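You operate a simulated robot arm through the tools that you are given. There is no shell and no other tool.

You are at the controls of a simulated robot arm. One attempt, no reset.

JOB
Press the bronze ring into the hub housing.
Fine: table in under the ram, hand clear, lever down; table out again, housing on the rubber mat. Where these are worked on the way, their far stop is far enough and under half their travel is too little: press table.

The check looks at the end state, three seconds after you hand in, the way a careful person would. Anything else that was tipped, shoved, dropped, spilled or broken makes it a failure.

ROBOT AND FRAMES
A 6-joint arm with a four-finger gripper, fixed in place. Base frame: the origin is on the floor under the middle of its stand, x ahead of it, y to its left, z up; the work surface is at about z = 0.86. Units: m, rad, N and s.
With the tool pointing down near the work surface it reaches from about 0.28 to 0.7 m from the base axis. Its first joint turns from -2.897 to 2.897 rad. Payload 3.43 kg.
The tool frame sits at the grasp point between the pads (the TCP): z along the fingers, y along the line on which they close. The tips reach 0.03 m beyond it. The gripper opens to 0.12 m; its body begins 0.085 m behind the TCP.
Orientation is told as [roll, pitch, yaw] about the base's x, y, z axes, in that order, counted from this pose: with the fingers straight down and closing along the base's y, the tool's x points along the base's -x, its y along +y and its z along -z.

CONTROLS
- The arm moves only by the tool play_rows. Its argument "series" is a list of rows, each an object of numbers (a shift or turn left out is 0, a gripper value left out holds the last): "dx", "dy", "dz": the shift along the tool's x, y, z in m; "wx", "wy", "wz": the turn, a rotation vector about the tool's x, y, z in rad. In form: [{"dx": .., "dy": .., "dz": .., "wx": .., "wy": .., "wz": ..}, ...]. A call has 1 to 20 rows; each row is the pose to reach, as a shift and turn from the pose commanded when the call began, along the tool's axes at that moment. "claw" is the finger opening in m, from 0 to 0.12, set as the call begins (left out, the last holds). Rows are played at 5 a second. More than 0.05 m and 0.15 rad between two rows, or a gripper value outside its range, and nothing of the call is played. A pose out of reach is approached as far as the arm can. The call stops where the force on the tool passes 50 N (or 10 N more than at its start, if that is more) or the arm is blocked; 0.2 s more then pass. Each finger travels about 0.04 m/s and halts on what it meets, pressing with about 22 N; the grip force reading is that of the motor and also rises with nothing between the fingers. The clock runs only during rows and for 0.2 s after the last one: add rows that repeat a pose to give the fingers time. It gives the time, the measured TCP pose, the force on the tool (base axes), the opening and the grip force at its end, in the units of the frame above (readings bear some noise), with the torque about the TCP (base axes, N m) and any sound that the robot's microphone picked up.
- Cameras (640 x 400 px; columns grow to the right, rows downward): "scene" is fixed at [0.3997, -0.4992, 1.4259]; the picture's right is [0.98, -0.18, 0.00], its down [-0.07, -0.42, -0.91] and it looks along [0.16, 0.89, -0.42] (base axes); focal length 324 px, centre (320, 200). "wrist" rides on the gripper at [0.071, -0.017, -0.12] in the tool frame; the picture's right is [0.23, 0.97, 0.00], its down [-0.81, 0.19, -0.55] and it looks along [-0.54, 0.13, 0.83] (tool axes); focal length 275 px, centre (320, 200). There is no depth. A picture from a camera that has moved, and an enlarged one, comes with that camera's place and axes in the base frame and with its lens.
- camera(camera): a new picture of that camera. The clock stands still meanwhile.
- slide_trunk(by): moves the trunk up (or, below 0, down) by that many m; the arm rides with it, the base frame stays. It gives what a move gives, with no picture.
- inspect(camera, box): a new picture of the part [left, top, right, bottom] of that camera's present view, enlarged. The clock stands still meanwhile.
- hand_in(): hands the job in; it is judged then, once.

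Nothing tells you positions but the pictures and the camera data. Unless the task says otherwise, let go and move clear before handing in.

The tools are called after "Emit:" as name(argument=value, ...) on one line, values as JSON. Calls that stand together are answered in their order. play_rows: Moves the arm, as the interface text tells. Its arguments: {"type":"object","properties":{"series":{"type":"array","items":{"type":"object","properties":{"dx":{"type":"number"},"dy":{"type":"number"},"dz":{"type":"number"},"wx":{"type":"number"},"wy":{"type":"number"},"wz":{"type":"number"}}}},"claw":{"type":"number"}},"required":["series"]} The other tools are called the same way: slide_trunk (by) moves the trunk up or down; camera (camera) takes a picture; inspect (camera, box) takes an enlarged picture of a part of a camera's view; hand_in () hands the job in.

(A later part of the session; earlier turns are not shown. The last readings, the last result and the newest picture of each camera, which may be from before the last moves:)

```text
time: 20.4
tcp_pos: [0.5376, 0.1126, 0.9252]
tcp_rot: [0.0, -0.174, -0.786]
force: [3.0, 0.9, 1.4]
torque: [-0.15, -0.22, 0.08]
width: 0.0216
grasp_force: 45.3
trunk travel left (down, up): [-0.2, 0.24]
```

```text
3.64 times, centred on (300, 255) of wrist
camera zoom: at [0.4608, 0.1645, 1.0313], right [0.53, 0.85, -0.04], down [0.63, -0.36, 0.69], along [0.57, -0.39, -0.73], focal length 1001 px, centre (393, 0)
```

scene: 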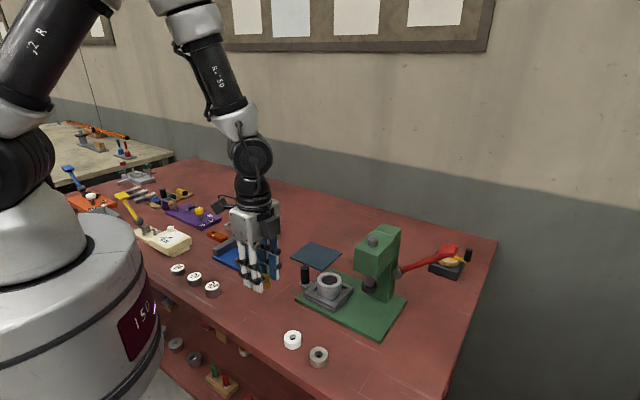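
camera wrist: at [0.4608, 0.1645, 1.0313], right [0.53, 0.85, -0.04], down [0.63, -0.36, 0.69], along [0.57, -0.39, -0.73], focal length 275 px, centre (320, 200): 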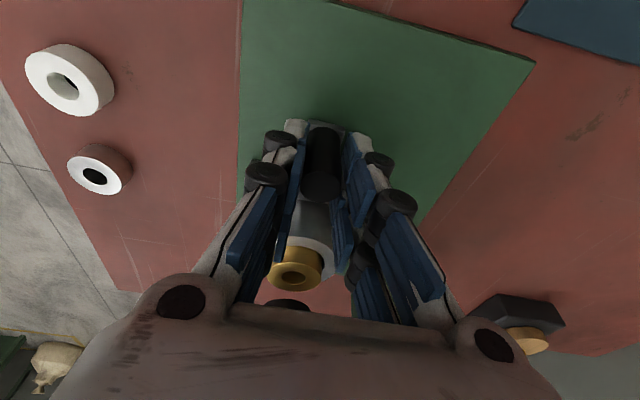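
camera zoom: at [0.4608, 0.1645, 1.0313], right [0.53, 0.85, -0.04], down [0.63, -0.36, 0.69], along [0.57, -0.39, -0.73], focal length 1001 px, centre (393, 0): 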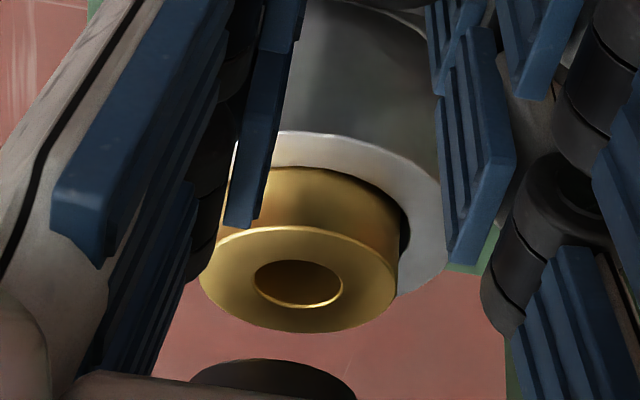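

The ring top (about 0.93) clears the ram face (about 0.945). I'll continue to the table's far stop in small steps.

Emit:
play_rows(series=[{"dx": -0.0059, "dz": 0.001}, {"dx": -0.0118, "dz": 0.0021}, {"dx": -0.0167, "dz": 0.0029}, {"dx": -0.0207, "dz": 0.0036}, {"dx": -0.0207, "dz": 0.0036}])

Emit:
inspect(camera="scene", box=[330, 240, 430, 320])

Emit:
inspect(camera="wrist", box=[230, 110, 390, 310])

```text
time: 21.6
tcp_pos: [0.5511, 0.0978, 0.9251]
tcp_rot: [0.0, -0.175, -0.784]
force: [4.3, 2.4, 0.5]
torque: [0.0, -0.14, -0.01]
width: 0.0215
grasp_force: 45.1
trunk travel left (down, up): [-0.2, 0.24]
```

```text
5.00 times, centred on (380, 280) of scene
camera zoom: at [0.3997, -0.4992, 1.4259], right [0.98, -0.18, 0.0], down [-0.07, -0.42, -0.91], along [0.16, 0.89, -0.42], focal length 1622 px, centre (20, -200)
```

zoom: 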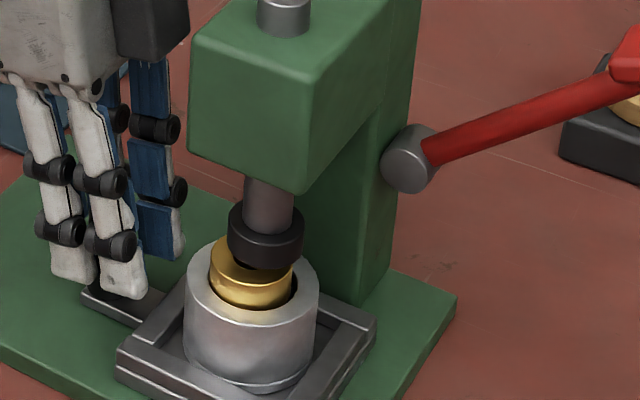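

```text
2.00 times, centred on (310, 210) of wrist
camera zoom: at [0.4753, 0.15, 1.0313], right [0.53, 0.85, -0.04], down [0.63, -0.36, 0.69], along [0.57, -0.39, -0.73], focal length 551 px, centre (340, 180)
```

zoom: 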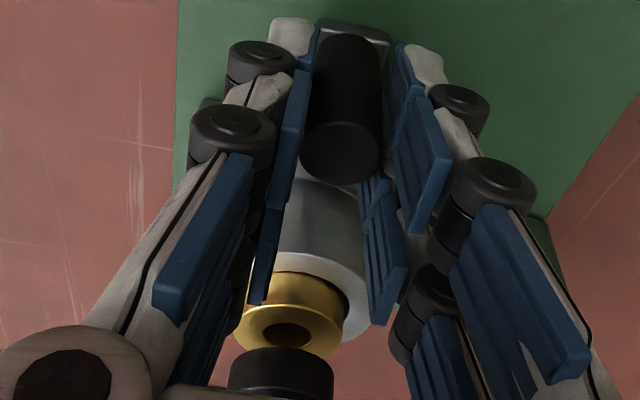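

About 6 mm remains to bring the ring under the ram, and there's no stop felt yet. I'll continue gently until resistance builds.

Emit:
play_rows(series=[{"dx": -0.0025, "dz": 0.0004}, {"dx": -0.0049, "dz": 0.0009}, {"dx": -0.0069, "dz": 0.0012}, {"dx": -0.0069, "dz": 0.0012}])

Emit:
inspect(camera="scene", box=[330, 240, 430, 320])

```text
time: 22.6
tcp_pos: [0.5553, 0.0945, 0.9244]
tcp_rot: [-0.003, -0.174, -0.785]
force: [-7.7, 16.0, 4.0]
torque: [0.97, 0.7, -0.03]
width: 0.0214
grasp_force: 45.0
trunk travel left (down, up): [-0.2, 0.24]
```

```text
5.00 times, centred on (380, 280) of scene
camera zoom: at [0.3997, -0.4992, 1.4259], right [0.98, -0.18, 0.0], down [-0.07, -0.42, -0.91], along [0.16, 0.89, -0.42], focal length 1622 px, centre (20, -200)
```

zoom: 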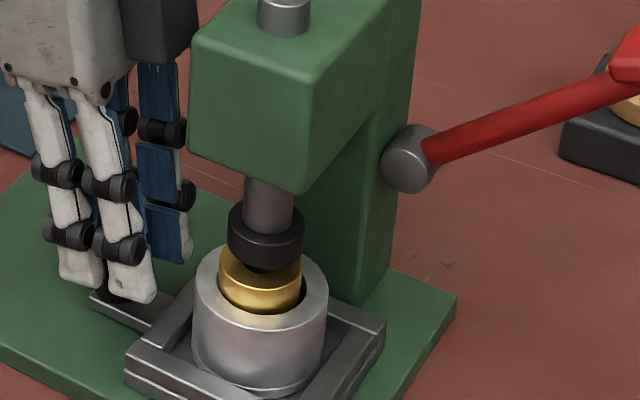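

The stop is reached: about 17 N resisting along the slide, and the ring is visually coaxial with the ram. I'll unload slightly, open the fingers and back away up and out.

Emit:
play_rows(series=[{"dx": 0.0015, "dz": -0.0003}, {"dx": 0.002, "dz": -0.0004}, {"dx": 0.002, "dz": -0.0004}, {"dx": 0.002, "dz": -0.0004}, {"dx": 0.002, "dz": -0.0004}, {"dx": 0.002, "dz": -0.0004}], claw=0.06)

Emit:
inspect(camera="scene", box=[310, 220, 430, 320])

Emit:
camera(camera="wrist")

```text
time: 24.0
tcp_pos: [0.5567, 0.0943, 0.9253]
tcp_rot: [-0.001, -0.174, -0.786]
force: [0.7, -0.1, -0.1]
torque: [0.01, 0.0, -0.01]
width: 0.0599
grasp_force: 0.1
trunk travel left (down, up): [-0.2, 0.24]
```

```text
4.00 times, centred on (370, 270) of scene
camera zoom: at [0.3997, -0.4992, 1.4259], right [0.98, -0.18, 0.0], down [-0.07, -0.42, -0.91], along [0.16, 0.89, -0.42], focal length 1298 px, centre (120, -80)
```

zoom: 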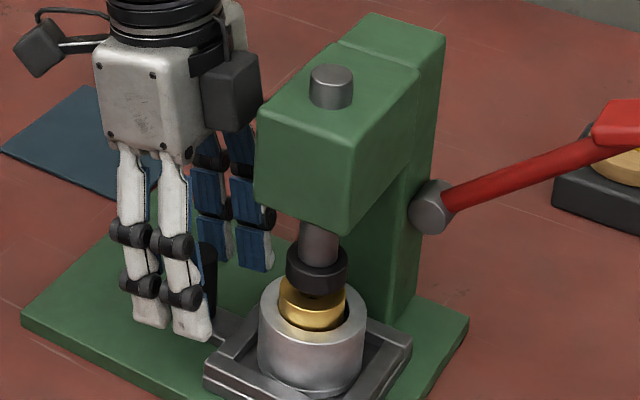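

```text
taken
camera wrist: at [0.4786, 0.1463, 1.0312], right [0.53, 0.85, -0.04], down [0.63, -0.36, 0.69], along [0.57, -0.39, -0.73], focal length 275 px, centre (320, 200)
```

wrist: 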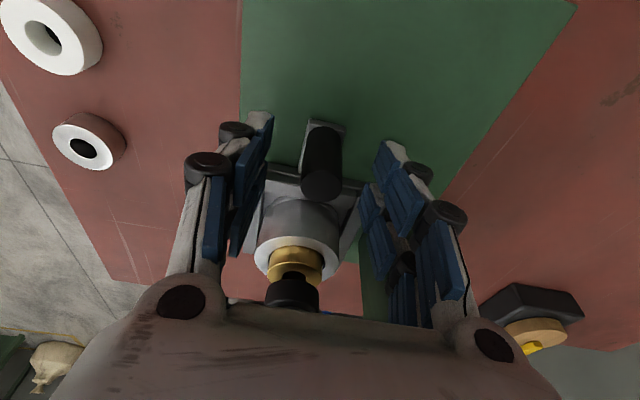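

The table stayed in at its stop, and the hand has nothing in its grip. I'll back out up and away from the press, then level the tool.

Emit:
play_rows(series=[{"dz": -0.03}, {"dz": -0.065}, {"dz": -0.1}, {"dx": -0.006, "dz": -0.135, "wy": 0.04}, {"dx": -0.013, "dz": -0.17, "wy": 0.08}, {"dx": -0.019, "dz": -0.205, "wy": 0.12}, {"dx": -0.025, "dz": -0.24, "wy": 0.15}, {"dx": -0.0295, "dz": -0.2674, "wy": 0.175}, {"dx": -0.0295, "dz": -0.2674, "wy": 0.175}], claw=0.06)

Emit:
camera(camera="wrist")

Emit:
camera(camera="scene")

```text
time: 26.0
tcp_pos: [0.5429, 0.1072, 1.1939]
tcp_rot: [0.0, 0.0, -0.787]
force: [1.2, 0.3, -0.2]
torque: [0.01, 0.05, 0.01]
width: 0.0599
grasp_force: 0.1
trunk travel left (down, up): [-0.2, 0.24]
```

```text
taken
camera wrist: at [0.4804, 0.1445, 1.3142], right [0.53, 0.85, 0.0], down [0.71, -0.44, 0.55], along [0.47, -0.29, -0.83], focal length 275 px, centre (320, 200)
```

wrist: 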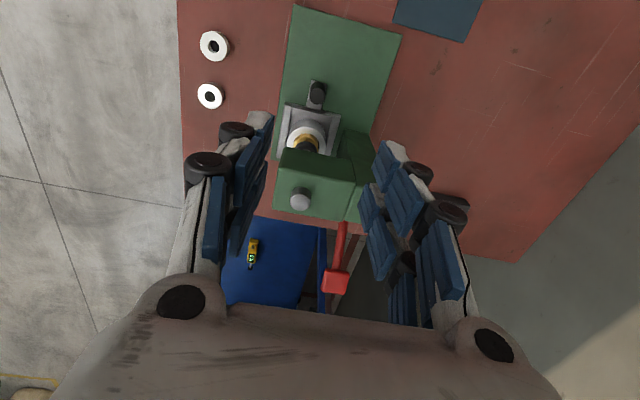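

```text
taken
```

scene: 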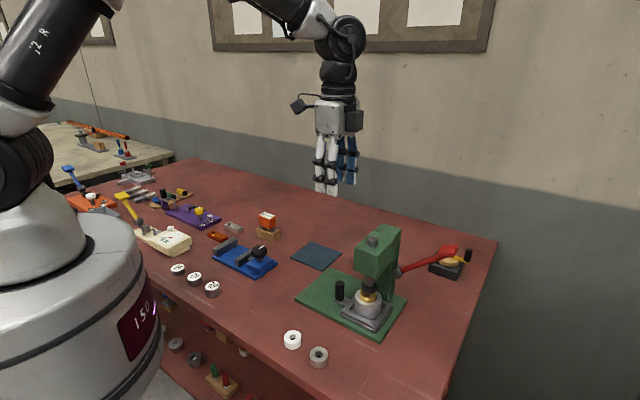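

Emit:
inspect(camera="wrist", box=[260, 130, 400, 310])

Emit:
inspect(camera="scene", box=[380, 230, 480, 300])

```text
2.22 times, centred on (330, 220) of wrist
camera zoom: at [0.4804, 0.1445, 1.3142], right [0.53, 0.85, 0.0], down [0.71, -0.44, 0.55], along [0.47, -0.29, -0.83], focal length 612 px, centre (298, 156)
```

zoom: 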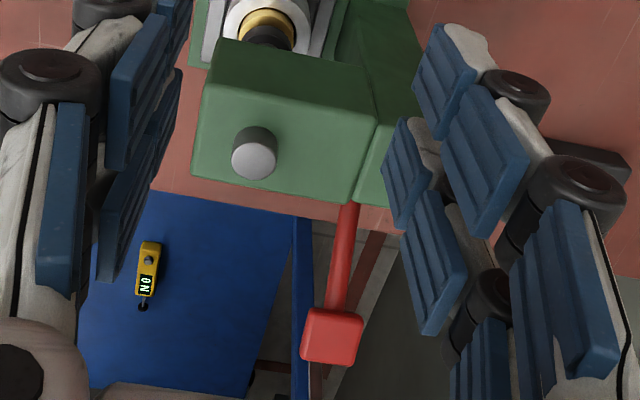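

```text
5.71 times, centred on (430, 265) of scene
camera zoom: at [0.3997, -0.4992, 1.4259], right [0.98, -0.18, 0.0], down [-0.07, -0.42, -0.91], along [0.16, 0.89, -0.42], focal length 1854 px, centre (-309, -171)
```

zoom: 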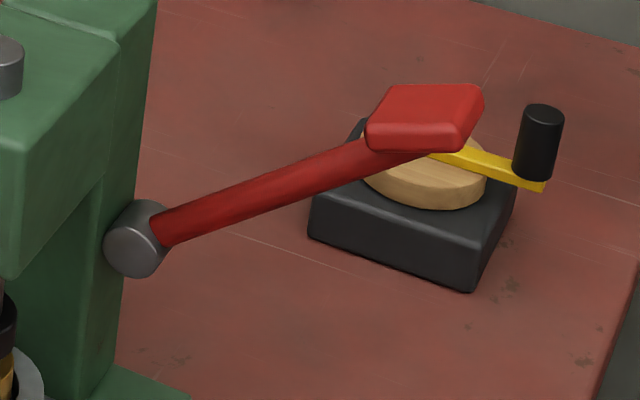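

The lever pad's top is at about (0.7545, 0.0005, 1.055), with the pivot at about (0.684, 0.069, 0.957). I'll close the fingers, pass above the press while turning to yaw 0, then lean the tool outward about 30° to reach the pad.

Emit:
play_rows(series=[{"dx": -0.0133, "wz": -0.1309}, {"dx": -0.0265, "wz": -0.2618}, {"dx": -0.0398, "wz": -0.3927}, {"dx": -0.0531, "wz": -0.5236}, {"dx": -0.0663, "wz": -0.6545}, {"dx": -0.0796, "wz": -0.7854}, {"dx": -0.0796, "wz": -0.7854}], claw=0.0)

Emit:
play_rows(series=[{"dx": -0.0233, "dy": -0.0083, "dz": 0.0033, "wy": -0.0873}, {"dx": -0.0467, "dy": -0.0167, "dz": 0.0067, "wy": -0.1745}, {"dx": -0.07, "dy": -0.025, "dz": 0.01, "wy": -0.2618}, {"dx": -0.0933, "dy": -0.0333, "dz": 0.0133, "wy": -0.3491}, {"dx": -0.1167, "dy": -0.0417, "dz": 0.0167, "wy": -0.4363}, {"dx": -0.14, "dy": -0.05, "dz": 0.02, "wy": -0.5236}, {"dx": -0.14, "dy": -0.05, "dz": 0.02, "wy": -0.5236}], claw=0.0)

Emit:
camera(camera="wrist")

Emit:
camera(camera="scene")

```text
time: 27.6
tcp_pos: [0.5992, 0.0505, 1.194]
tcp_rot: [0.001, 0.0, 0.002]
force: [0.5, -0.9, -0.1]
torque: [-0.03, 0.01, 0.03]
width: 0.0001
grasp_force: 21.8
trunk travel left (down, up): [-0.2, 0.24]
```

```text
time: 29.2
tcp_pos: [0.7399, 0.0005, 1.1738]
tcp_rot: [-0.001, -0.527, -0.001]
force: [0.5, -0.1, 0.3]
torque: [-0.02, -0.02, 0.01]
width: 0.0002
grasp_force: 21.9
trunk travel left (down, up): [-0.2, 0.24]
```

```text
taken
camera wrist: at [0.6172, -0.0166, 1.242], right [-0.2, 0.97, -0.12], down [0.42, 0.19, 0.88], along [0.88, 0.13, -0.45], focal length 275 px, centre (320, 200)
```

wrist: 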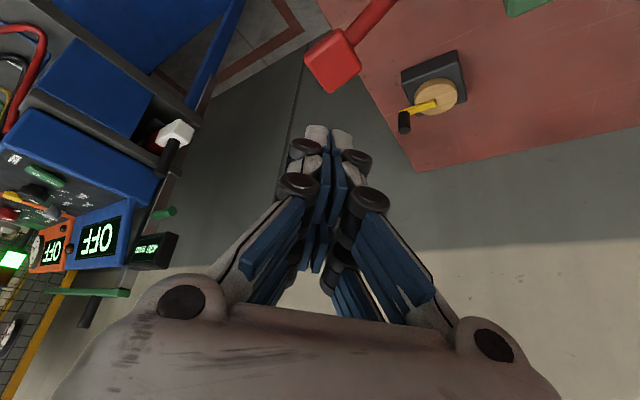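

```text
taken
```

scene: 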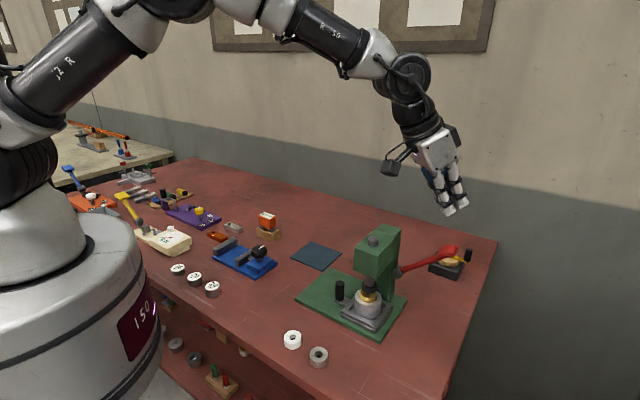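

The pad lies where expected, at about (0.755, 0). I'll lower the closed fingertips to just above it.

Emit:
play_rows(series=[{"dx": 0.0059, "dz": 0.0249}, {"dx": 0.0118, "dz": 0.0498}, {"dx": 0.0177, "dz": 0.0747}, {"dx": 0.0177, "dz": 0.0747}])

Emit:
camera(camera="wrist")

Emit:
inspect(camera="scene", box=[350, 160, 500, 310])

```text
time: 30.2
tcp_pos: [0.7609, 0.0015, 1.1015]
tcp_rot: [0.001, -0.522, 0.0]
force: [-0.8, 0.0, 0.6]
torque: [-0.01, 0.02, -0.01]
width: 0.0
grasp_force: 22.3
trunk travel left (down, up): [-0.2, 0.24]
```

```text
taken
camera wrist: at [0.6389, -0.0172, 1.1687], right [-0.2, 0.97, -0.12], down [0.43, 0.19, 0.88], along [0.88, 0.13, -0.45], focal length 275 px, centre (320, 200)
```

wrist: 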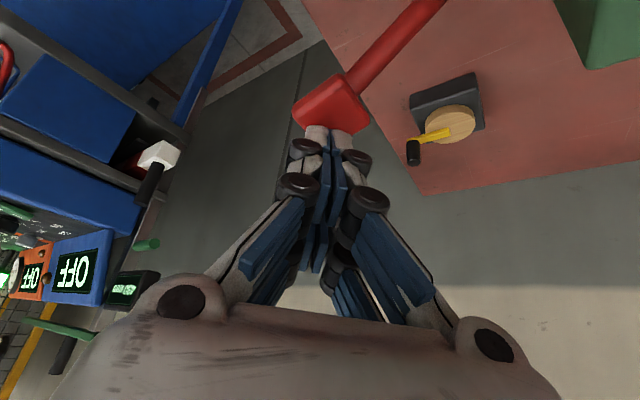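

```text
2.67 times, centred on (425, 235) of scene
camera zoom: at [0.3997, -0.4992, 1.4259], right [0.98, -0.18, 0.0], down [-0.07, -0.42, -0.91], along [0.16, 0.89, -0.42], focal length 865 px, centre (40, 107)
```

zoom: 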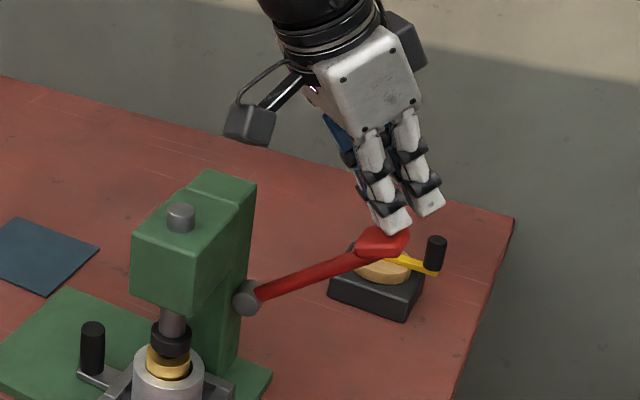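

The fingertips are just above the red pad. I'll press down following the lever's arc, in small steps while watching force.

Emit:
play_rows(series=[{"dx": 0.0012, "dy": -0.004, "dz": 0.0093}, {"dx": 0.0024, "dy": -0.008, "dz": 0.0186}, {"dx": 0.0035, "dy": -0.012, "dz": 0.0278}, {"dx": 0.0047, "dy": -0.016, "dz": 0.0371}, {"dx": 0.0047, "dy": -0.016, "dz": 0.0371}])

Emit:
inspect(camera="scene", box=[350, 160, 500, 310])

Emit:
camera(camera="wrist")

```text
time: 31.4
tcp_pos: [0.7764, -0.0149, 1.0662]
tcp_rot: [0.001, -0.523, 0.0]
force: [-0.9, 0.1, 1.4]
torque: [-0.02, 0.02, -0.01]
width: 0.0
grasp_force: 21.7
trunk travel left (down, up): [-0.2, 0.24]
```

```text
2.67 times, centred on (425, 235) of scene
camera zoom: at [0.3997, -0.4992, 1.4259], right [0.98, -0.18, 0.0], down [-0.07, -0.42, -0.91], along [0.16, 0.89, -0.42], focal length 865 px, centre (40, 107)
```

zoom: 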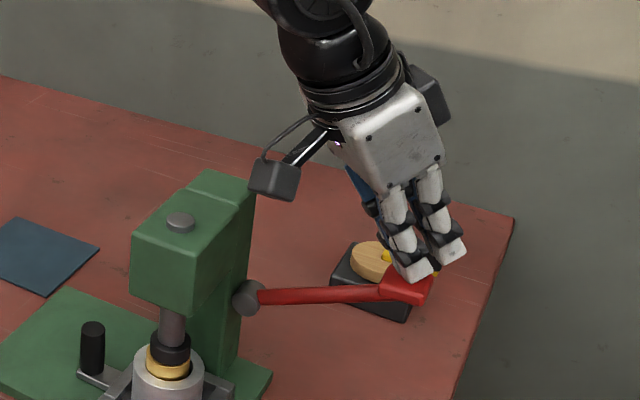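

```text
taken
camera wrist: at [0.6538, -0.0326, 1.1341], right [-0.2, 0.97, -0.12], down [0.43, 0.19, 0.88], along [0.88, 0.13, -0.45], focal length 275 px, centre (320, 200)
```

wrist: 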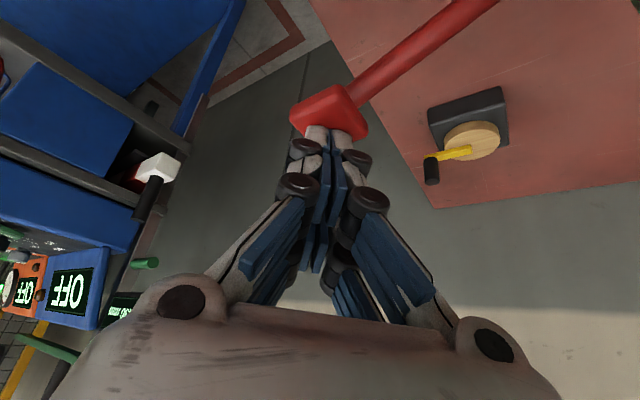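

The lever follows with light force and the ram is coming down onto the ring. I'll continue along the arc.

Emit:
play_rows(series=[{"dx": 0.0016, "dy": -0.002, "dz": 0.0068}, {"dx": 0.0032, "dy": -0.004, "dz": 0.0136}, {"dx": 0.0049, "dy": -0.006, "dz": 0.0204}, {"dx": 0.0065, "dy": -0.008, "dz": 0.0272}, {"dx": 0.0081, "dy": -0.01, "dz": 0.034}, {"dx": 0.0081, "dy": -0.01, "dz": 0.034}])

Emit:
inspect(camera="scene", box=[330, 180, 490, 320])

Emit:
camera(camera="wrist")

```text
time: 32.8
tcp_pos: [0.785, -0.0249, 1.0326]
tcp_rot: [0.001, -0.524, 0.002]
force: [3.6, 0.2, 5.1]
torque: [0.05, -0.07, -0.02]
width: 0.0
grasp_force: 33.2
trunk travel left (down, up): [-0.2, 0.24]
```

```text
2.86 times, centred on (410, 250) of scene
camera zoom: at [0.3997, -0.4992, 1.4259], right [0.98, -0.18, 0.0], down [-0.07, -0.42, -0.91], along [0.16, 0.89, -0.42], focal length 927 px, centre (63, 57)
```

zoom: 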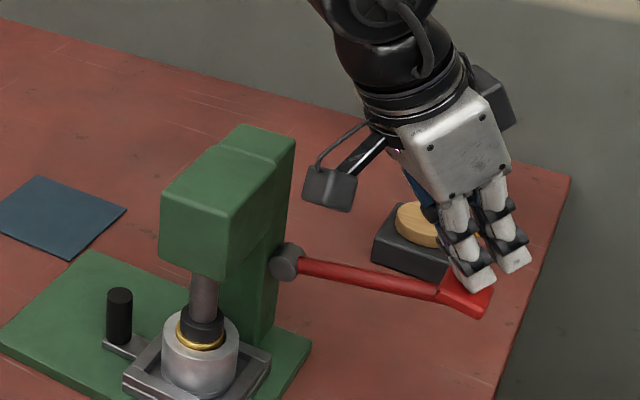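

```text
taken
camera wrist: at [0.6634, -0.0432, 1.1007], right [-0.2, 0.97, -0.12], down [0.43, 0.19, 0.88], along [0.88, 0.13, -0.45], focal length 275 px, centre (320, 200)
```

wrist: 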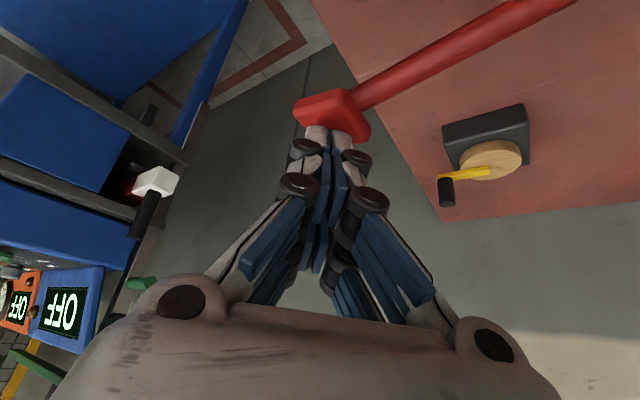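

The ring is now nearly flush under the ram. I'll continue down to the end of the stroke.

Emit:
play_rows(series=[{"dx": 0.0031, "dy": -0.0006, "dz": 0.0065}, {"dx": 0.0062, "dy": -0.0012, "dz": 0.0131}, {"dx": 0.0092, "dy": -0.0018, "dz": 0.0196}, {"dx": 0.0123, "dy": -0.0024, "dz": 0.0262}, {"dx": 0.0154, "dy": -0.003, "dz": 0.0327}, {"dx": 0.0154, "dy": -0.003, "dz": 0.0327}])

Emit:
inspect(camera="scene", box=[330, 180, 490, 320])

Emit:
inspect(camera="scene", box=[340, 260, 410, 320])

```text
time: 34.2
tcp_pos: [0.7892, -0.0286, 1.0057]
tcp_rot: [0.001, -0.541, 0.001]
force: [-6.1, -4.7, 41.4]
torque: [0.15, 0.48, 0.09]
width: 0.0
grasp_force: 33.4
trunk travel left (down, up): [-0.2, 0.24]
```

```text
2.86 times, centred on (410, 250) of scene
camera zoom: at [0.3997, -0.4992, 1.4259], right [0.98, -0.18, 0.0], down [-0.07, -0.42, -0.91], along [0.16, 0.89, -0.42], focal length 927 px, centre (63, 57)
```

zoom: 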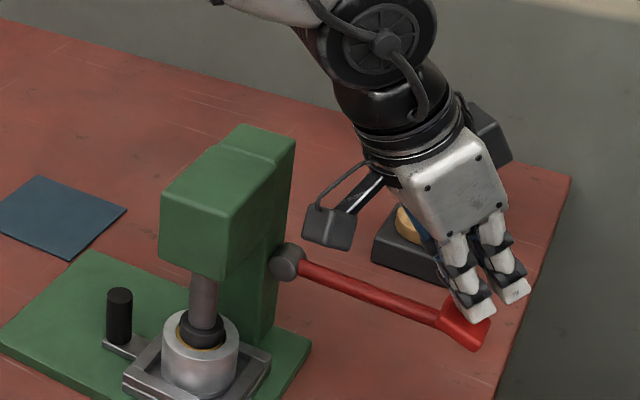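

```text
6.67 times, centred on (375, 290) of scene
camera zoom: at [0.3997, -0.4992, 1.4259], right [0.98, -0.18, 0.0], down [-0.07, -0.42, -0.91], along [0.16, 0.89, -0.42], focal length 2163 px, centre (-47, -400)
```

zoom: 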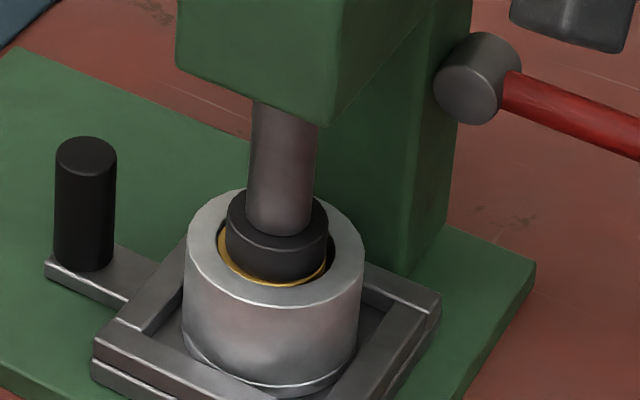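

The ring is at or just below the housing rim and the force has risen to 41 N. I'll press slightly more to see whether this is the seat or just press-fit resistance.

Emit:
play_rows(series=[{"dx": 0.0012, "dz": 0.0022}, {"dx": 0.0025, "dz": 0.0043}, {"dx": 0.0037, "dz": 0.0065}, {"dx": 0.005, "dz": 0.0087}, {"dx": 0.005, "dz": 0.0087}])

Emit:
inspect(camera="scene", box=[340, 260, 410, 320])

Emit:
inspect(camera="scene", box=[330, 180, 490, 320])

```text
time: 34.9
tcp_pos: [0.7973, -0.0289, 1.0043]
tcp_rot: [-0.001, -0.551, 0.0]
force: [2.1, -3.2, 14.0]
torque: [-0.01, 0.05, -0.02]
width: 0.0001
grasp_force: 33.4
trunk travel left (down, up): [-0.2, 0.24]
stopped in row 3: the force on the tool passed its limit at 53 N (the readings are from after the stop); the commanded pose is now the measured one
```

```text
6.67 times, centred on (375, 290) of scene
camera zoom: at [0.3997, -0.4992, 1.4259], right [0.98, -0.18, 0.0], down [-0.07, -0.42, -0.91], along [0.16, 0.89, -0.42], focal length 2163 px, centre (-47, -400)
```

zoom: 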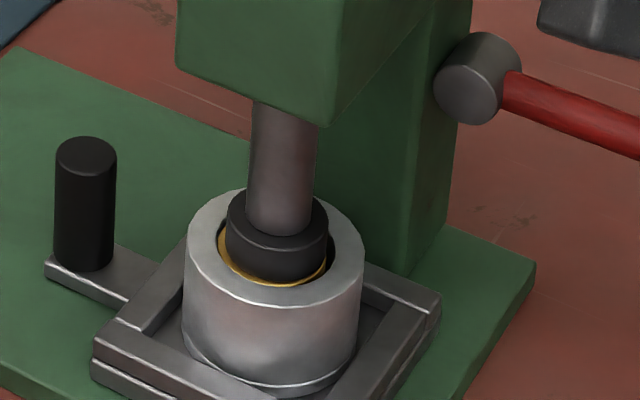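

```text
2.86 times, centred on (410, 250) of scene
camera zoom: at [0.3997, -0.4992, 1.4259], right [0.98, -0.18, 0.0], down [-0.07, -0.42, -0.91], along [0.16, 0.89, -0.42], focal length 927 px, centre (63, 57)
```

zoom: 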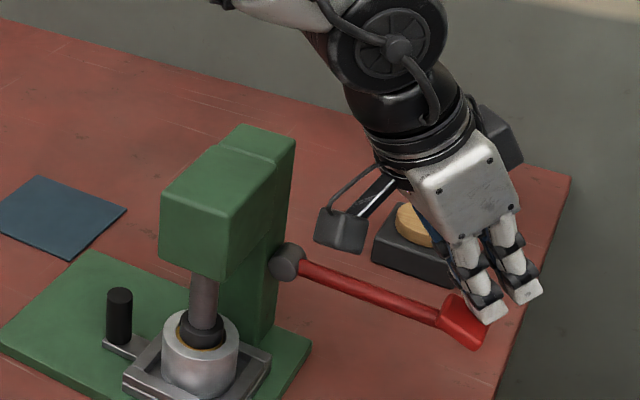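

The lever is hard against its end: it didn't move even at 53 N, and the ring sits at or just below the rim. I'll lift off gently to see whether the lever springs back.

Emit:
play_rows(series=[{"dx": -0.0039, "dz": -0.0064}, {"dx": -0.0078, "dz": -0.0128}, {"dx": -0.0118, "dz": -0.0192}, {"dx": -0.0157, "dz": -0.0256}, {"dx": -0.0157, "dz": -0.0256}])

Emit:
inspect(camera="scene", box=[330, 180, 490, 320])

```text
time: 36.1
tcp_pos: [0.7952, -0.0284, 1.0314]
tcp_rot: [0.0, -0.542, 0.0]
force: [-0.3, 0.6, 0.7]
torque: [0.03, -0.03, 0.0]
width: 0.0001
grasp_force: 33.3
trunk travel left (down, up): [-0.2, 0.24]
```

```text
2.86 times, centred on (410, 250) of scene
camera zoom: at [0.3997, -0.4992, 1.4259], right [0.98, -0.18, 0.0], down [-0.07, -0.42, -0.91], along [0.16, 0.89, -0.42], focal length 927 px, centre (63, 57)
```

zoom: 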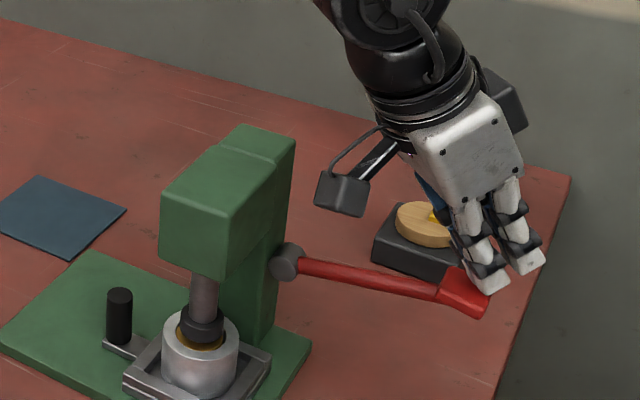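

The lever springs back with the hand. I'll follow it up gently along its arc and then lift clear.

Emit:
play_rows(series=[{"dx": -0.0037, "dy": 0.002, "dz": -0.0125}, {"dx": -0.005, "dy": 0.008, "dz": -0.026}, {"dx": -0.006, "dy": 0.016, "dz": -0.045}, {"dx": -0.0085, "dy": 0.028, "dz": -0.077}, {"dx": -0.02, "dy": 0.028, "dz": -0.11}, {"dx": -0.035, "dy": 0.028, "dz": -0.15}, {"dx": -0.035, "dy": 0.028, "dz": -0.15}])

Emit:
camera(camera="scene")

Emit:
inspect(camera="scene", box=[340, 240, 410, 320])

```text
time: 37.7
tcp_pos: [0.7469, 0.0003, 1.1776]
tcp_rot: [-0.001, -0.539, 0.0]
force: [0.7, -0.7, 0.5]
torque: [-0.03, 0.0, -0.01]
width: 0.0002
grasp_force: 33.8
trunk travel left (down, up): [-0.2, 0.24]
```

```text
taken
```

scene: 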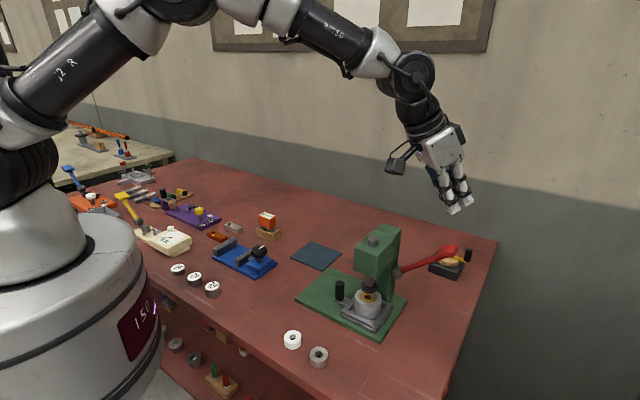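

```text
5.00 times, centred on (375, 280) of scene
camera zoom: at [0.3997, -0.4992, 1.4259], right [0.98, -0.18, 0.0], down [-0.07, -0.42, -0.91], along [0.16, 0.89, -0.42], focal length 1622 px, centre (45, -200)
```

zoom: 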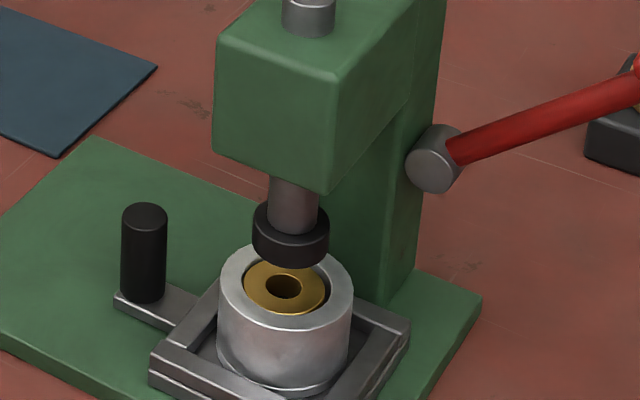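

The ring is pressed in just below the rim and the ram has retracted. I'll retrace the path back over the press to the table's knob side.

Emit:
play_rows(series=[{"dx": 0.0204, "dy": 0.0085, "dz": -0.0142, "wy": 0.09}, {"dx": 0.0408, "dy": 0.017, "dz": -0.0283, "wy": 0.18}, {"dx": 0.0612, "dy": 0.0255, "dz": -0.0425, "wy": 0.27}, {"dx": 0.0815, "dy": 0.034, "dz": -0.0567, "wy": 0.36}, {"dx": 0.1019, "dy": 0.0425, "dz": -0.0708, "wy": 0.45}, {"dx": 0.1223, "dy": 0.051, "dz": -0.085, "wy": 0.54}, {"dx": 0.1223, "dy": 0.051, "dz": -0.085, "wy": 0.54}], claw=0.06)

Emit:
play_rows(series=[{"dx": 0.0094, "dy": 0.0094, "wz": 0.1309}, {"dx": 0.0188, "dy": 0.0187, "wz": 0.2618}, {"dx": 0.0282, "dy": 0.0281, "wz": 0.3927}, {"dx": 0.0376, "dy": 0.0374, "wz": 0.5236}, {"dx": 0.047, "dy": 0.0468, "wz": 0.6545}, {"dx": 0.0564, "dy": 0.0561, "wz": 0.7854}, {"dx": 0.0564, "dy": 0.0561, "wz": 0.7854}], claw=0.06)

Emit:
camera(camera="wrist")

```text
time: 39.3
tcp_pos: [0.5988, 0.0506, 1.1876]
tcp_rot: [0.0, 0.001, 0.0]
force: [-0.2, -0.8, 0.1]
torque: [-0.04, -0.01, 0.0]
width: 0.0602
grasp_force: 0.1
trunk travel left (down, up): [-0.2, 0.24]
```

```text
time: 40.9
tcp_pos: [0.5422, 0.1066, 1.1873]
tcp_rot: [0.0, -0.002, -0.786]
force: [0.4, -1.0, 0.0]
torque: [0.02, 0.0, 0.02]
width: 0.06
grasp_force: 0.1
trunk travel left (down, up): [-0.2, 0.24]
```

```text
taken
camera wrist: at [0.4796, 0.1444, 1.307], right [0.53, 0.85, 0.0], down [0.71, -0.44, 0.55], along [0.47, -0.29, -0.83], focal length 275 px, centre (320, 200)
```

wrist: 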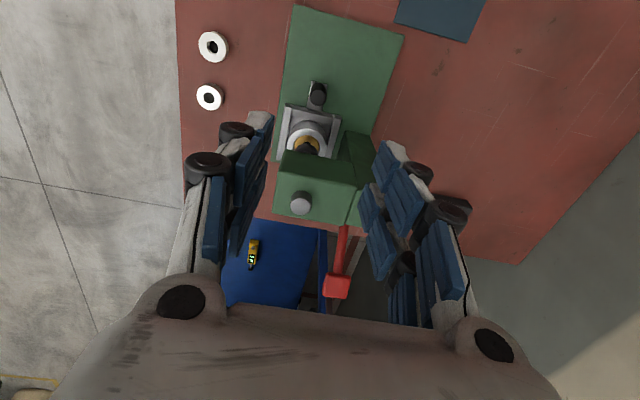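

Emit:
play_rows(series=[{"dz": 0.03, "wy": -0.044}, {"dz": 0.06, "wy": -0.0875}, {"dz": 0.095, "wy": -0.131}, {"dx": -0.0009, "dy": 0.0006, "dz": 0.127, "wy": -0.1745}, {"dx": -0.0009, "dy": 0.0006, "dz": 0.127, "wy": -0.1745}], claw=0.06)

Emit:
inspect(camera="wrist", box=[240, 60, 400, 260])

Emit:
inspect(camera="scene", box=[310, 200, 430, 320])

```text
time: 42.1
tcp_pos: [0.5438, 0.1074, 1.0604]
tcp_rot: [0.0, -0.175, -0.786]
force: [0.7, 0.1, 0.0]
torque: [0.01, 0.03, -0.04]
width: 0.0599
grasp_force: 0.1
trunk travel left (down, up): [-0.2, 0.24]
```

```text
2.00 times, centred on (320, 160) of wrist
camera zoom: at [0.4664, 0.159, 1.1657], right [0.53, 0.85, -0.04], down [0.63, -0.36, 0.69], along [0.57, -0.39, -0.73], focal length 551 px, centre (320, 280)
```

zoom: 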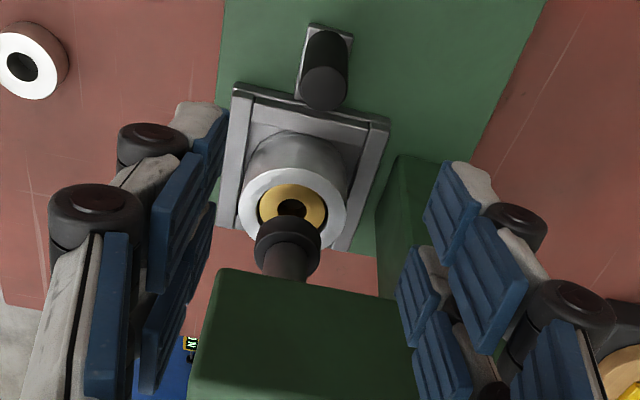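

```text
3.33 times, centred on (370, 260) of scene
camera zoom: at [0.3997, -0.4992, 1.4259], right [0.98, -0.18, 0.0], down [-0.07, -0.42, -0.91], along [0.16, 0.89, -0.42], focal length 1082 px, centre (153, 0)
```

zoom: 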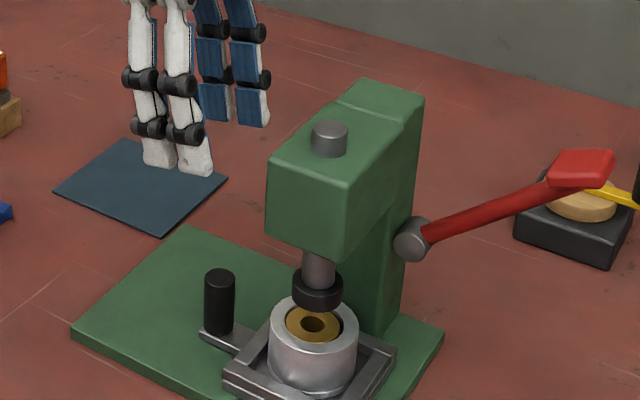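

The knob is at about (0.5555, 0.0944). I'll descend along the tilted tool axis to straddle it.

Emit:
play_rows(series=[{"dx": 0.0013, "dy": -0.0004, "dz": 0.034}, {"dx": 0.0033, "dy": -0.0008, "dz": 0.068}, {"dx": 0.005, "dy": -0.0008, "dz": 0.102}, {"dx": 0.0059, "dy": -0.0008, "dz": 0.12}, {"dx": 0.0067, "dy": -0.0008, "dz": 0.1361}, {"dx": 0.0067, "dy": -0.0008, "dz": 0.1361}], claw=0.06)

Emit:
camera(camera="wrist")

Emit:
inspect(camera="scene", box=[310, 220, 430, 320])

```text
time: 43.5
tcp_pos: [0.555, 0.0949, 0.925]
tcp_rot: [0.0, -0.176, -0.786]
force: [-0.1, -0.3, 0.7]
torque: [0.0, -0.02, 0.0]
width: 0.0599
grasp_force: 0.1
trunk travel left (down, up): [-0.2, 0.24]
```

```text
taken
camera wrist: at [0.4783, 0.1463, 1.0313], right [0.53, 0.85, -0.04], down [0.63, -0.36, 0.69], along [0.57, -0.39, -0.73], focal length 275 px, centre (320, 200)
```

wrist: 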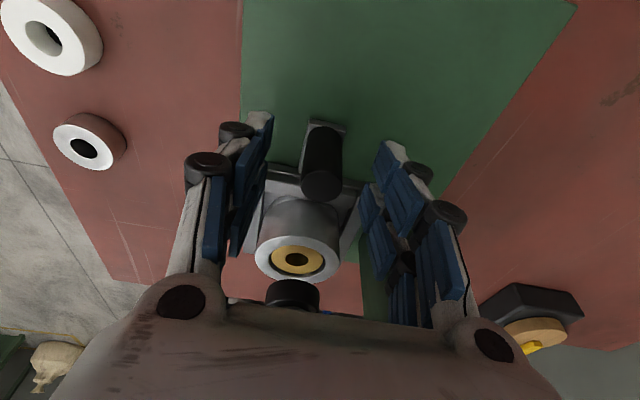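

```text
4.00 times, centred on (370, 270) of scene
camera zoom: at [0.3997, -0.4992, 1.4259], right [0.98, -0.18, 0.0], down [-0.07, -0.42, -0.91], along [0.16, 0.89, -0.42], focal length 1298 px, centre (120, -80)
```

zoom: 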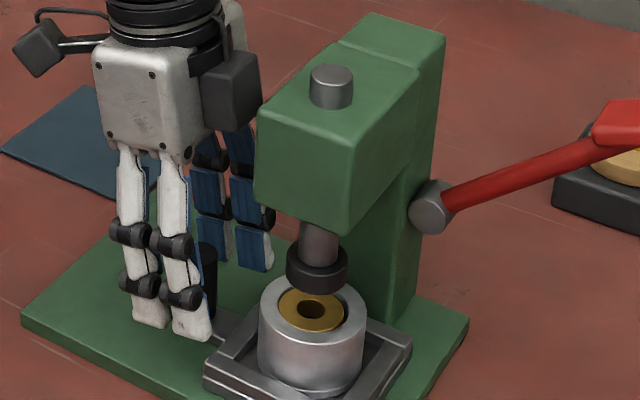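

The hand straddles the knob exactly as before. I'll close on it and then draw the table out in stages.

Emit:
play_rows(series=[{"dz": 0}, {"dz": 0}, {"dz": 0}, {"dz": 0}, {"dz": 0}, {"dz": 0}], claw=0.008)

Emit:
play_rows(series=[{"dx": 0.0098, "dz": -0.0017}, {"dx": 0.0197, "dz": -0.0035}, {"dx": 0.0295, "dz": -0.0052}, {"dx": 0.0394, "dz": -0.0069}, {"dx": 0.0492, "dz": -0.0087}, {"dx": 0.0492, "dz": -0.0087}])

Emit:
inspect(camera="scene", box=[290, 220, 410, 320])

```text
time: 44.9
tcp_pos: [0.5559, 0.0955, 0.9257]
tcp_rot: [0.001, -0.176, -0.785]
force: [1.6, 2.2, -1.0]
torque: [0.06, -0.07, 0.01]
width: 0.0211
grasp_force: 45.0
trunk travel left (down, up): [-0.2, 0.24]
```

```text
time: 46.3
tcp_pos: [0.5192, 0.1298, 0.9249]
tcp_rot: [0.001, -0.176, -0.786]
force: [1.4, 3.8, 2.2]
torque: [0.19, 0.08, -0.04]
width: 0.0212
grasp_force: 44.7
trunk travel left (down, up): [-0.2, 0.24]
```

```text
4.00 times, centred on (350, 270) of scene
camera zoom: at [0.3997, -0.4992, 1.4259], right [0.98, -0.18, 0.0], down [-0.07, -0.42, -0.91], along [0.16, 0.89, -0.42], focal length 1298 px, centre (200, -80)
```

zoom: 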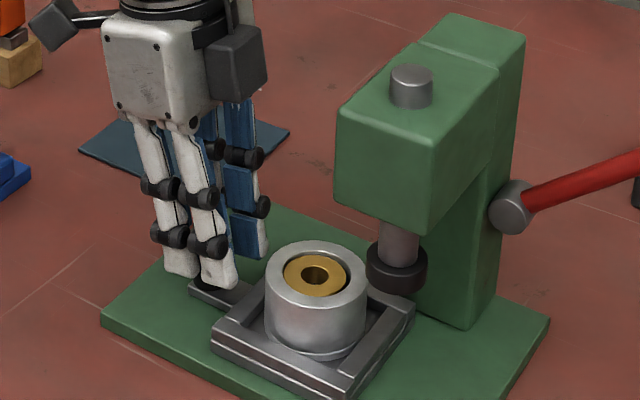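

The table is coming out smoothly and the ring is flush in the housing. I'll pull the rest of the way to the outer stop.

Emit:
play_rows(series=[{"dx": 0.0118, "dz": -0.0021}, {"dx": 0.0236, "dz": -0.0042}, {"dx": 0.0355, "dz": -0.0063}, {"dx": 0.0453, "dz": -0.008}, {"dx": 0.0522, "dz": -0.0092}, {"dx": 0.0561, "dz": -0.0099}, {"dx": 0.0561, "dz": -0.0099}])

Emit:
inspect(camera="scene", box=[270, 220, 390, 320])

```text
time: 47.9
tcp_pos: [0.4806, 0.1693, 0.9253]
tcp_rot: [0.0, -0.176, -0.786]
force: [12.3, -3.9, -0.9]
torque: [-0.79, -0.96, 0.04]
width: 0.0213
grasp_force: 45.1
trunk travel left (down, up): [-0.2, 0.24]
```

```text
4.00 times, centred on (330, 270) of scene
camera zoom: at [0.3997, -0.4992, 1.4259], right [0.98, -0.18, 0.0], down [-0.07, -0.42, -0.91], along [0.16, 0.89, -0.42], focal length 1298 px, centre (280, -80)
```

zoom: 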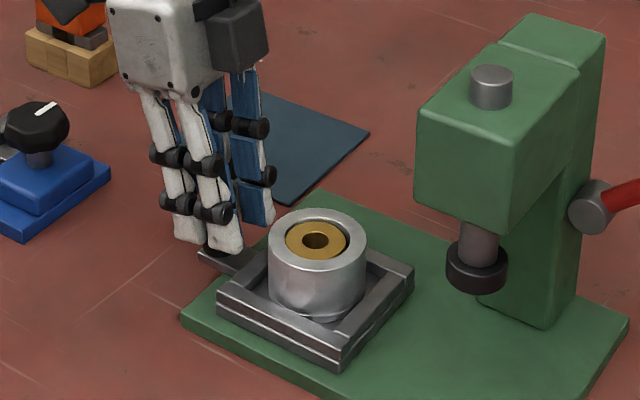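

The table is at its outer stop (about 11 N resisting) and looks identical to its start position. I'll relax, open and rise clear.

Emit:
play_rows(series=[{"dx": -0.0015, "dz": 0.0003}, {"dx": -0.002, "dz": 0.0004}, {"dx": -0.002, "dz": 0.0004}, {"dx": -0.002, "dz": 0.0004}, {"dx": -0.002, "dz": 0.0004}, {"dx": -0.002, "dz": 0.0004}], claw=0.06)

Emit:
play_rows(series=[{"dz": -0.03}, {"dz": -0.065}, {"dz": -0.1}, {"dz": -0.1, "wy": 0.0583}, {"dz": -0.1, "wy": 0.1167}, {"dz": -0.1, "wy": 0.1755}, {"dz": -0.1, "wy": 0.1755}])

Emit:
camera(camera="wrist")

Emit:
inspect(camera="scene", box=[270, 220, 390, 320])

```text
time: 49.3
tcp_pos: [0.4812, 0.1688, 0.9255]
tcp_rot: [-0.001, -0.176, -0.784]
force: [0.1, 0.0, -0.1]
torque: [-0.01, 0.0, 0.0]
width: 0.0596
grasp_force: 0.0
trunk travel left (down, up): [-0.2, 0.24]
```

```text
time: 50.9
tcp_pos: [0.4684, 0.1801, 1.0242]
tcp_rot: [0.0, 0.002, -0.787]
force: [0.2, -0.5, 0.4]
torque: [0.02, -0.01, 0.01]
width: 0.06
grasp_force: 0.1
trunk travel left (down, up): [-0.2, 0.24]
```

```text
taken
camera wrist: at [0.4058, 0.2179, 1.1438], right [0.53, 0.85, 0.0], down [0.71, -0.44, 0.55], along [0.47, -0.29, -0.83], focal length 275 px, centre (320, 200)
```

wrist: 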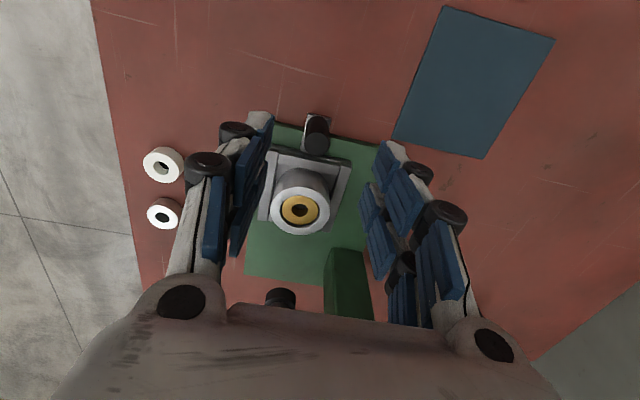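

```text
4.00 times, centred on (330, 270) of scene
camera zoom: at [0.3997, -0.4992, 1.4259], right [0.98, -0.18, 0.0], down [-0.07, -0.42, -0.91], along [0.16, 0.89, -0.42], focal length 1298 px, centre (280, -80)
```

zoom: 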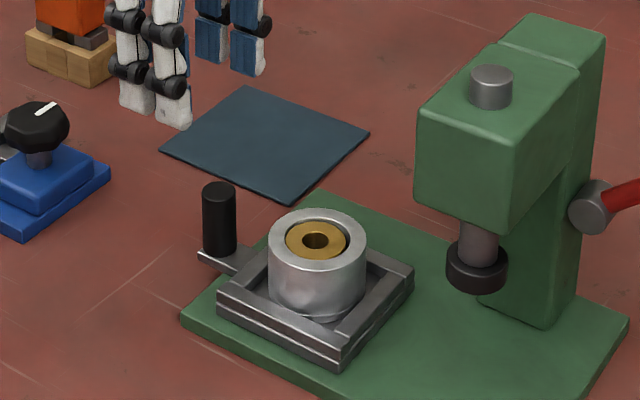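

Emit:
inspect(camera="wrist", box=[250, 140, 360, 250])

Emit:
inspect(camera="scene", box=[305, 260, 365, 305])

```text
3.64 times, centred on (305, 195) of wrist
camera zoom: at [0.4058, 0.2179, 1.1438], right [0.53, 0.85, 0.0], down [0.71, -0.44, 0.55], along [0.47, -0.29, -0.83], focal length 1001 px, centre (374, 218)
```

zoom: 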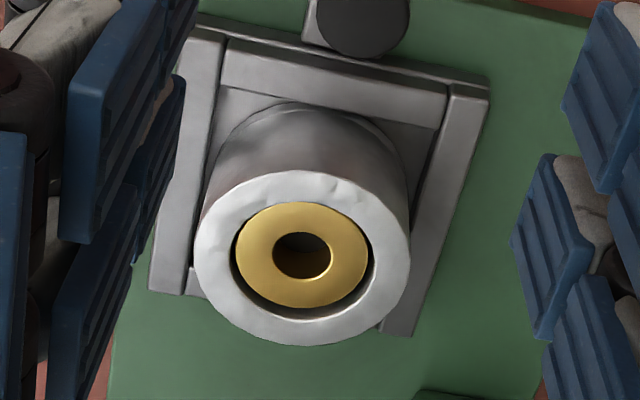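

```text
8.89 times, centred on (335, 282) of scene
camera zoom: at [0.3997, -0.4992, 1.4259], right [0.98, -0.18, 0.0], down [-0.07, -0.42, -0.91], along [0.16, 0.89, -0.42], focal length 2884 px, centre (187, -533)
```

zoom: 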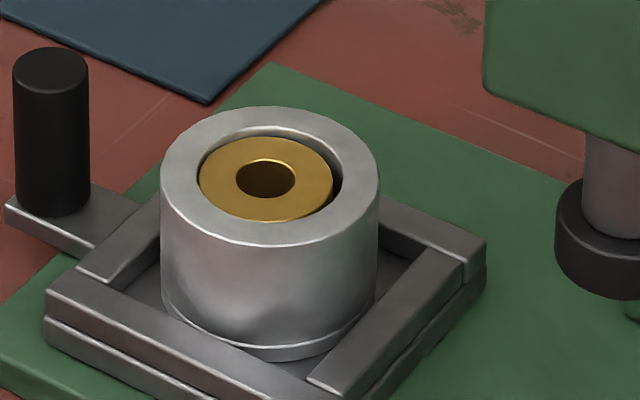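

The ring is pressed in, just under the rim. I estimate the housing axis at (0.534, 0.1165), so I'll hover above it with the gripper opened to 90 mm.

Emit:
play_rows(series=[{"dx": -0.0229, "dy": 0.0004, "dz": 0.0035}, {"dx": -0.0458, "dy": 0.0008, "dz": 0.007}, {"dx": -0.0687, "dy": 0.0012, "dz": 0.0105}, {"dx": -0.0916, "dy": 0.0016, "dz": 0.0142}, {"dx": -0.0916, "dy": 0.0016, "dz": 0.0142}], claw=0.09)

Emit:
camera(camera="wrist")

Emit:
inspect(camera="wrist", box=[250, 40, 390, 190])

```text
time: 52.1
tcp_pos: [0.5346, 0.1175, 1.0097]
tcp_rot: [-0.002, 0.0, -0.785]
force: [0.0, -0.1, 0.6]
torque: [0.0, 0.02, -0.02]
width: 0.0902
grasp_force: 0.1
trunk travel left (down, up): [-0.2, 0.24]
```

```text
taken
camera wrist: at [0.4722, 0.1545, 1.1302], right [0.53, 0.85, 0.0], down [0.71, -0.44, 0.55], along [0.47, -0.29, -0.83], focal length 275 px, centre (320, 200)
```

wrist: 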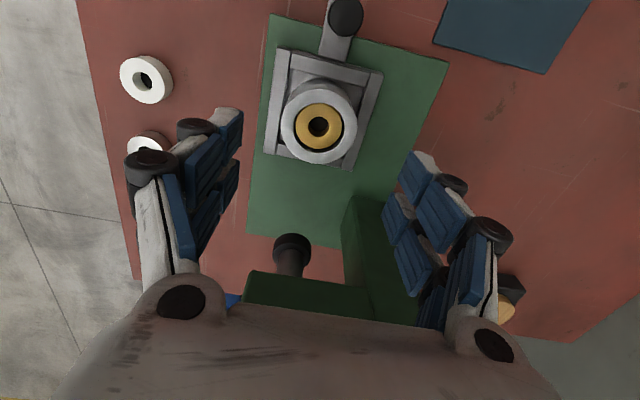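

```text
2.67 times, centred on (320, 115) of wrist
camera zoom: at [0.4722, 0.1545, 1.1302], right [0.53, 0.85, 0.0], down [0.71, -0.44, 0.55], along [0.47, -0.29, -0.83], focal length 734 px, centre (320, 427)
```

zoom: 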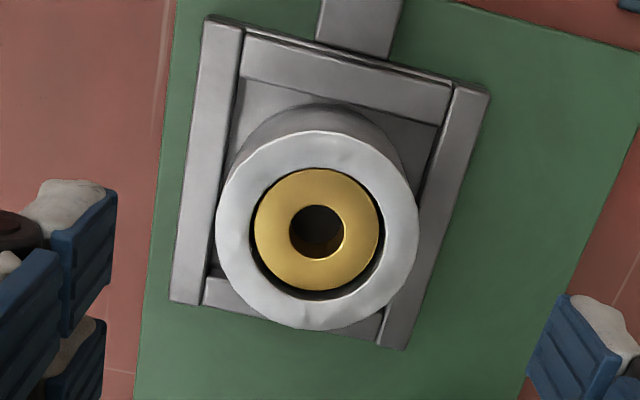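

The housing is within 1 mm of centre. I'll apply a small correction and descend around it, keeping the tips above the table frame (frame top about 0.886).

Emit:
play_rows(series=[{"dx": -0.0008, "dy": -0.001, "dz": 0.025}, {"dx": -0.0008, "dy": -0.001, "dz": 0.05}, {"dx": -0.0008, "dy": -0.001, "dz": 0.07}, {"dx": -0.0008, "dy": -0.001, "dz": 0.08}, {"dx": -0.0008, "dy": -0.001, "dz": 0.087}, {"dx": -0.0008, "dy": -0.001, "dz": 0.087}], claw=0.09)

Emit:
inspect(camera="scene", box=[290, 210, 410, 320])

Emit:
camera(camera="wrist")

```text
time: 53.5
tcp_pos: [0.5356, 0.1161, 0.9225]
tcp_rot: [0.0, 0.001, -0.787]
force: [-1.5, -0.7, 0.1]
torque: [0.02, 0.01, -0.01]
width: 0.0898
grasp_force: 0.1
trunk travel left (down, up): [-0.2, 0.24]
```

```text
3.64 times, centred on (350, 265) of scene
camera zoom: at [0.3997, -0.4992, 1.4259], right [0.98, -0.18, 0.0], down [-0.07, -0.42, -0.91], along [0.16, 0.89, -0.42], focal length 1180 px, centre (211, -36)
```

zoom: 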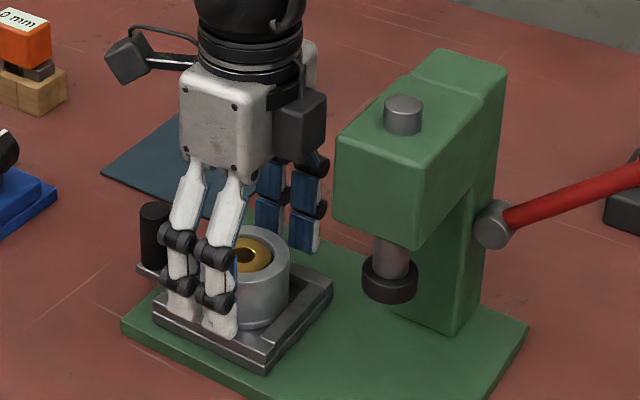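

```text
taken
camera wrist: at [0.4722, 0.1533, 1.0429], right [0.53, 0.85, 0.0], down [0.71, -0.44, 0.55], along [0.47, -0.29, -0.83], focal length 275 px, centre (320, 200)
```

wrist: 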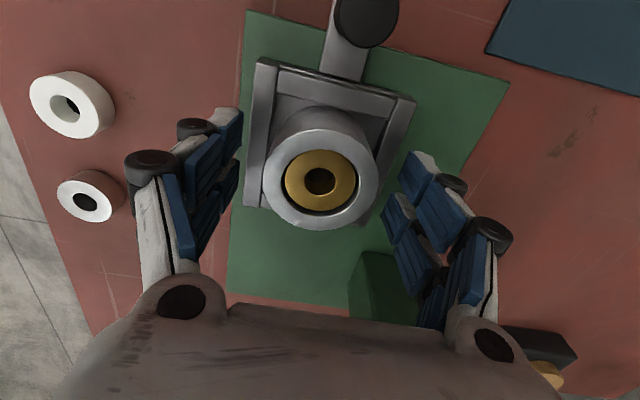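

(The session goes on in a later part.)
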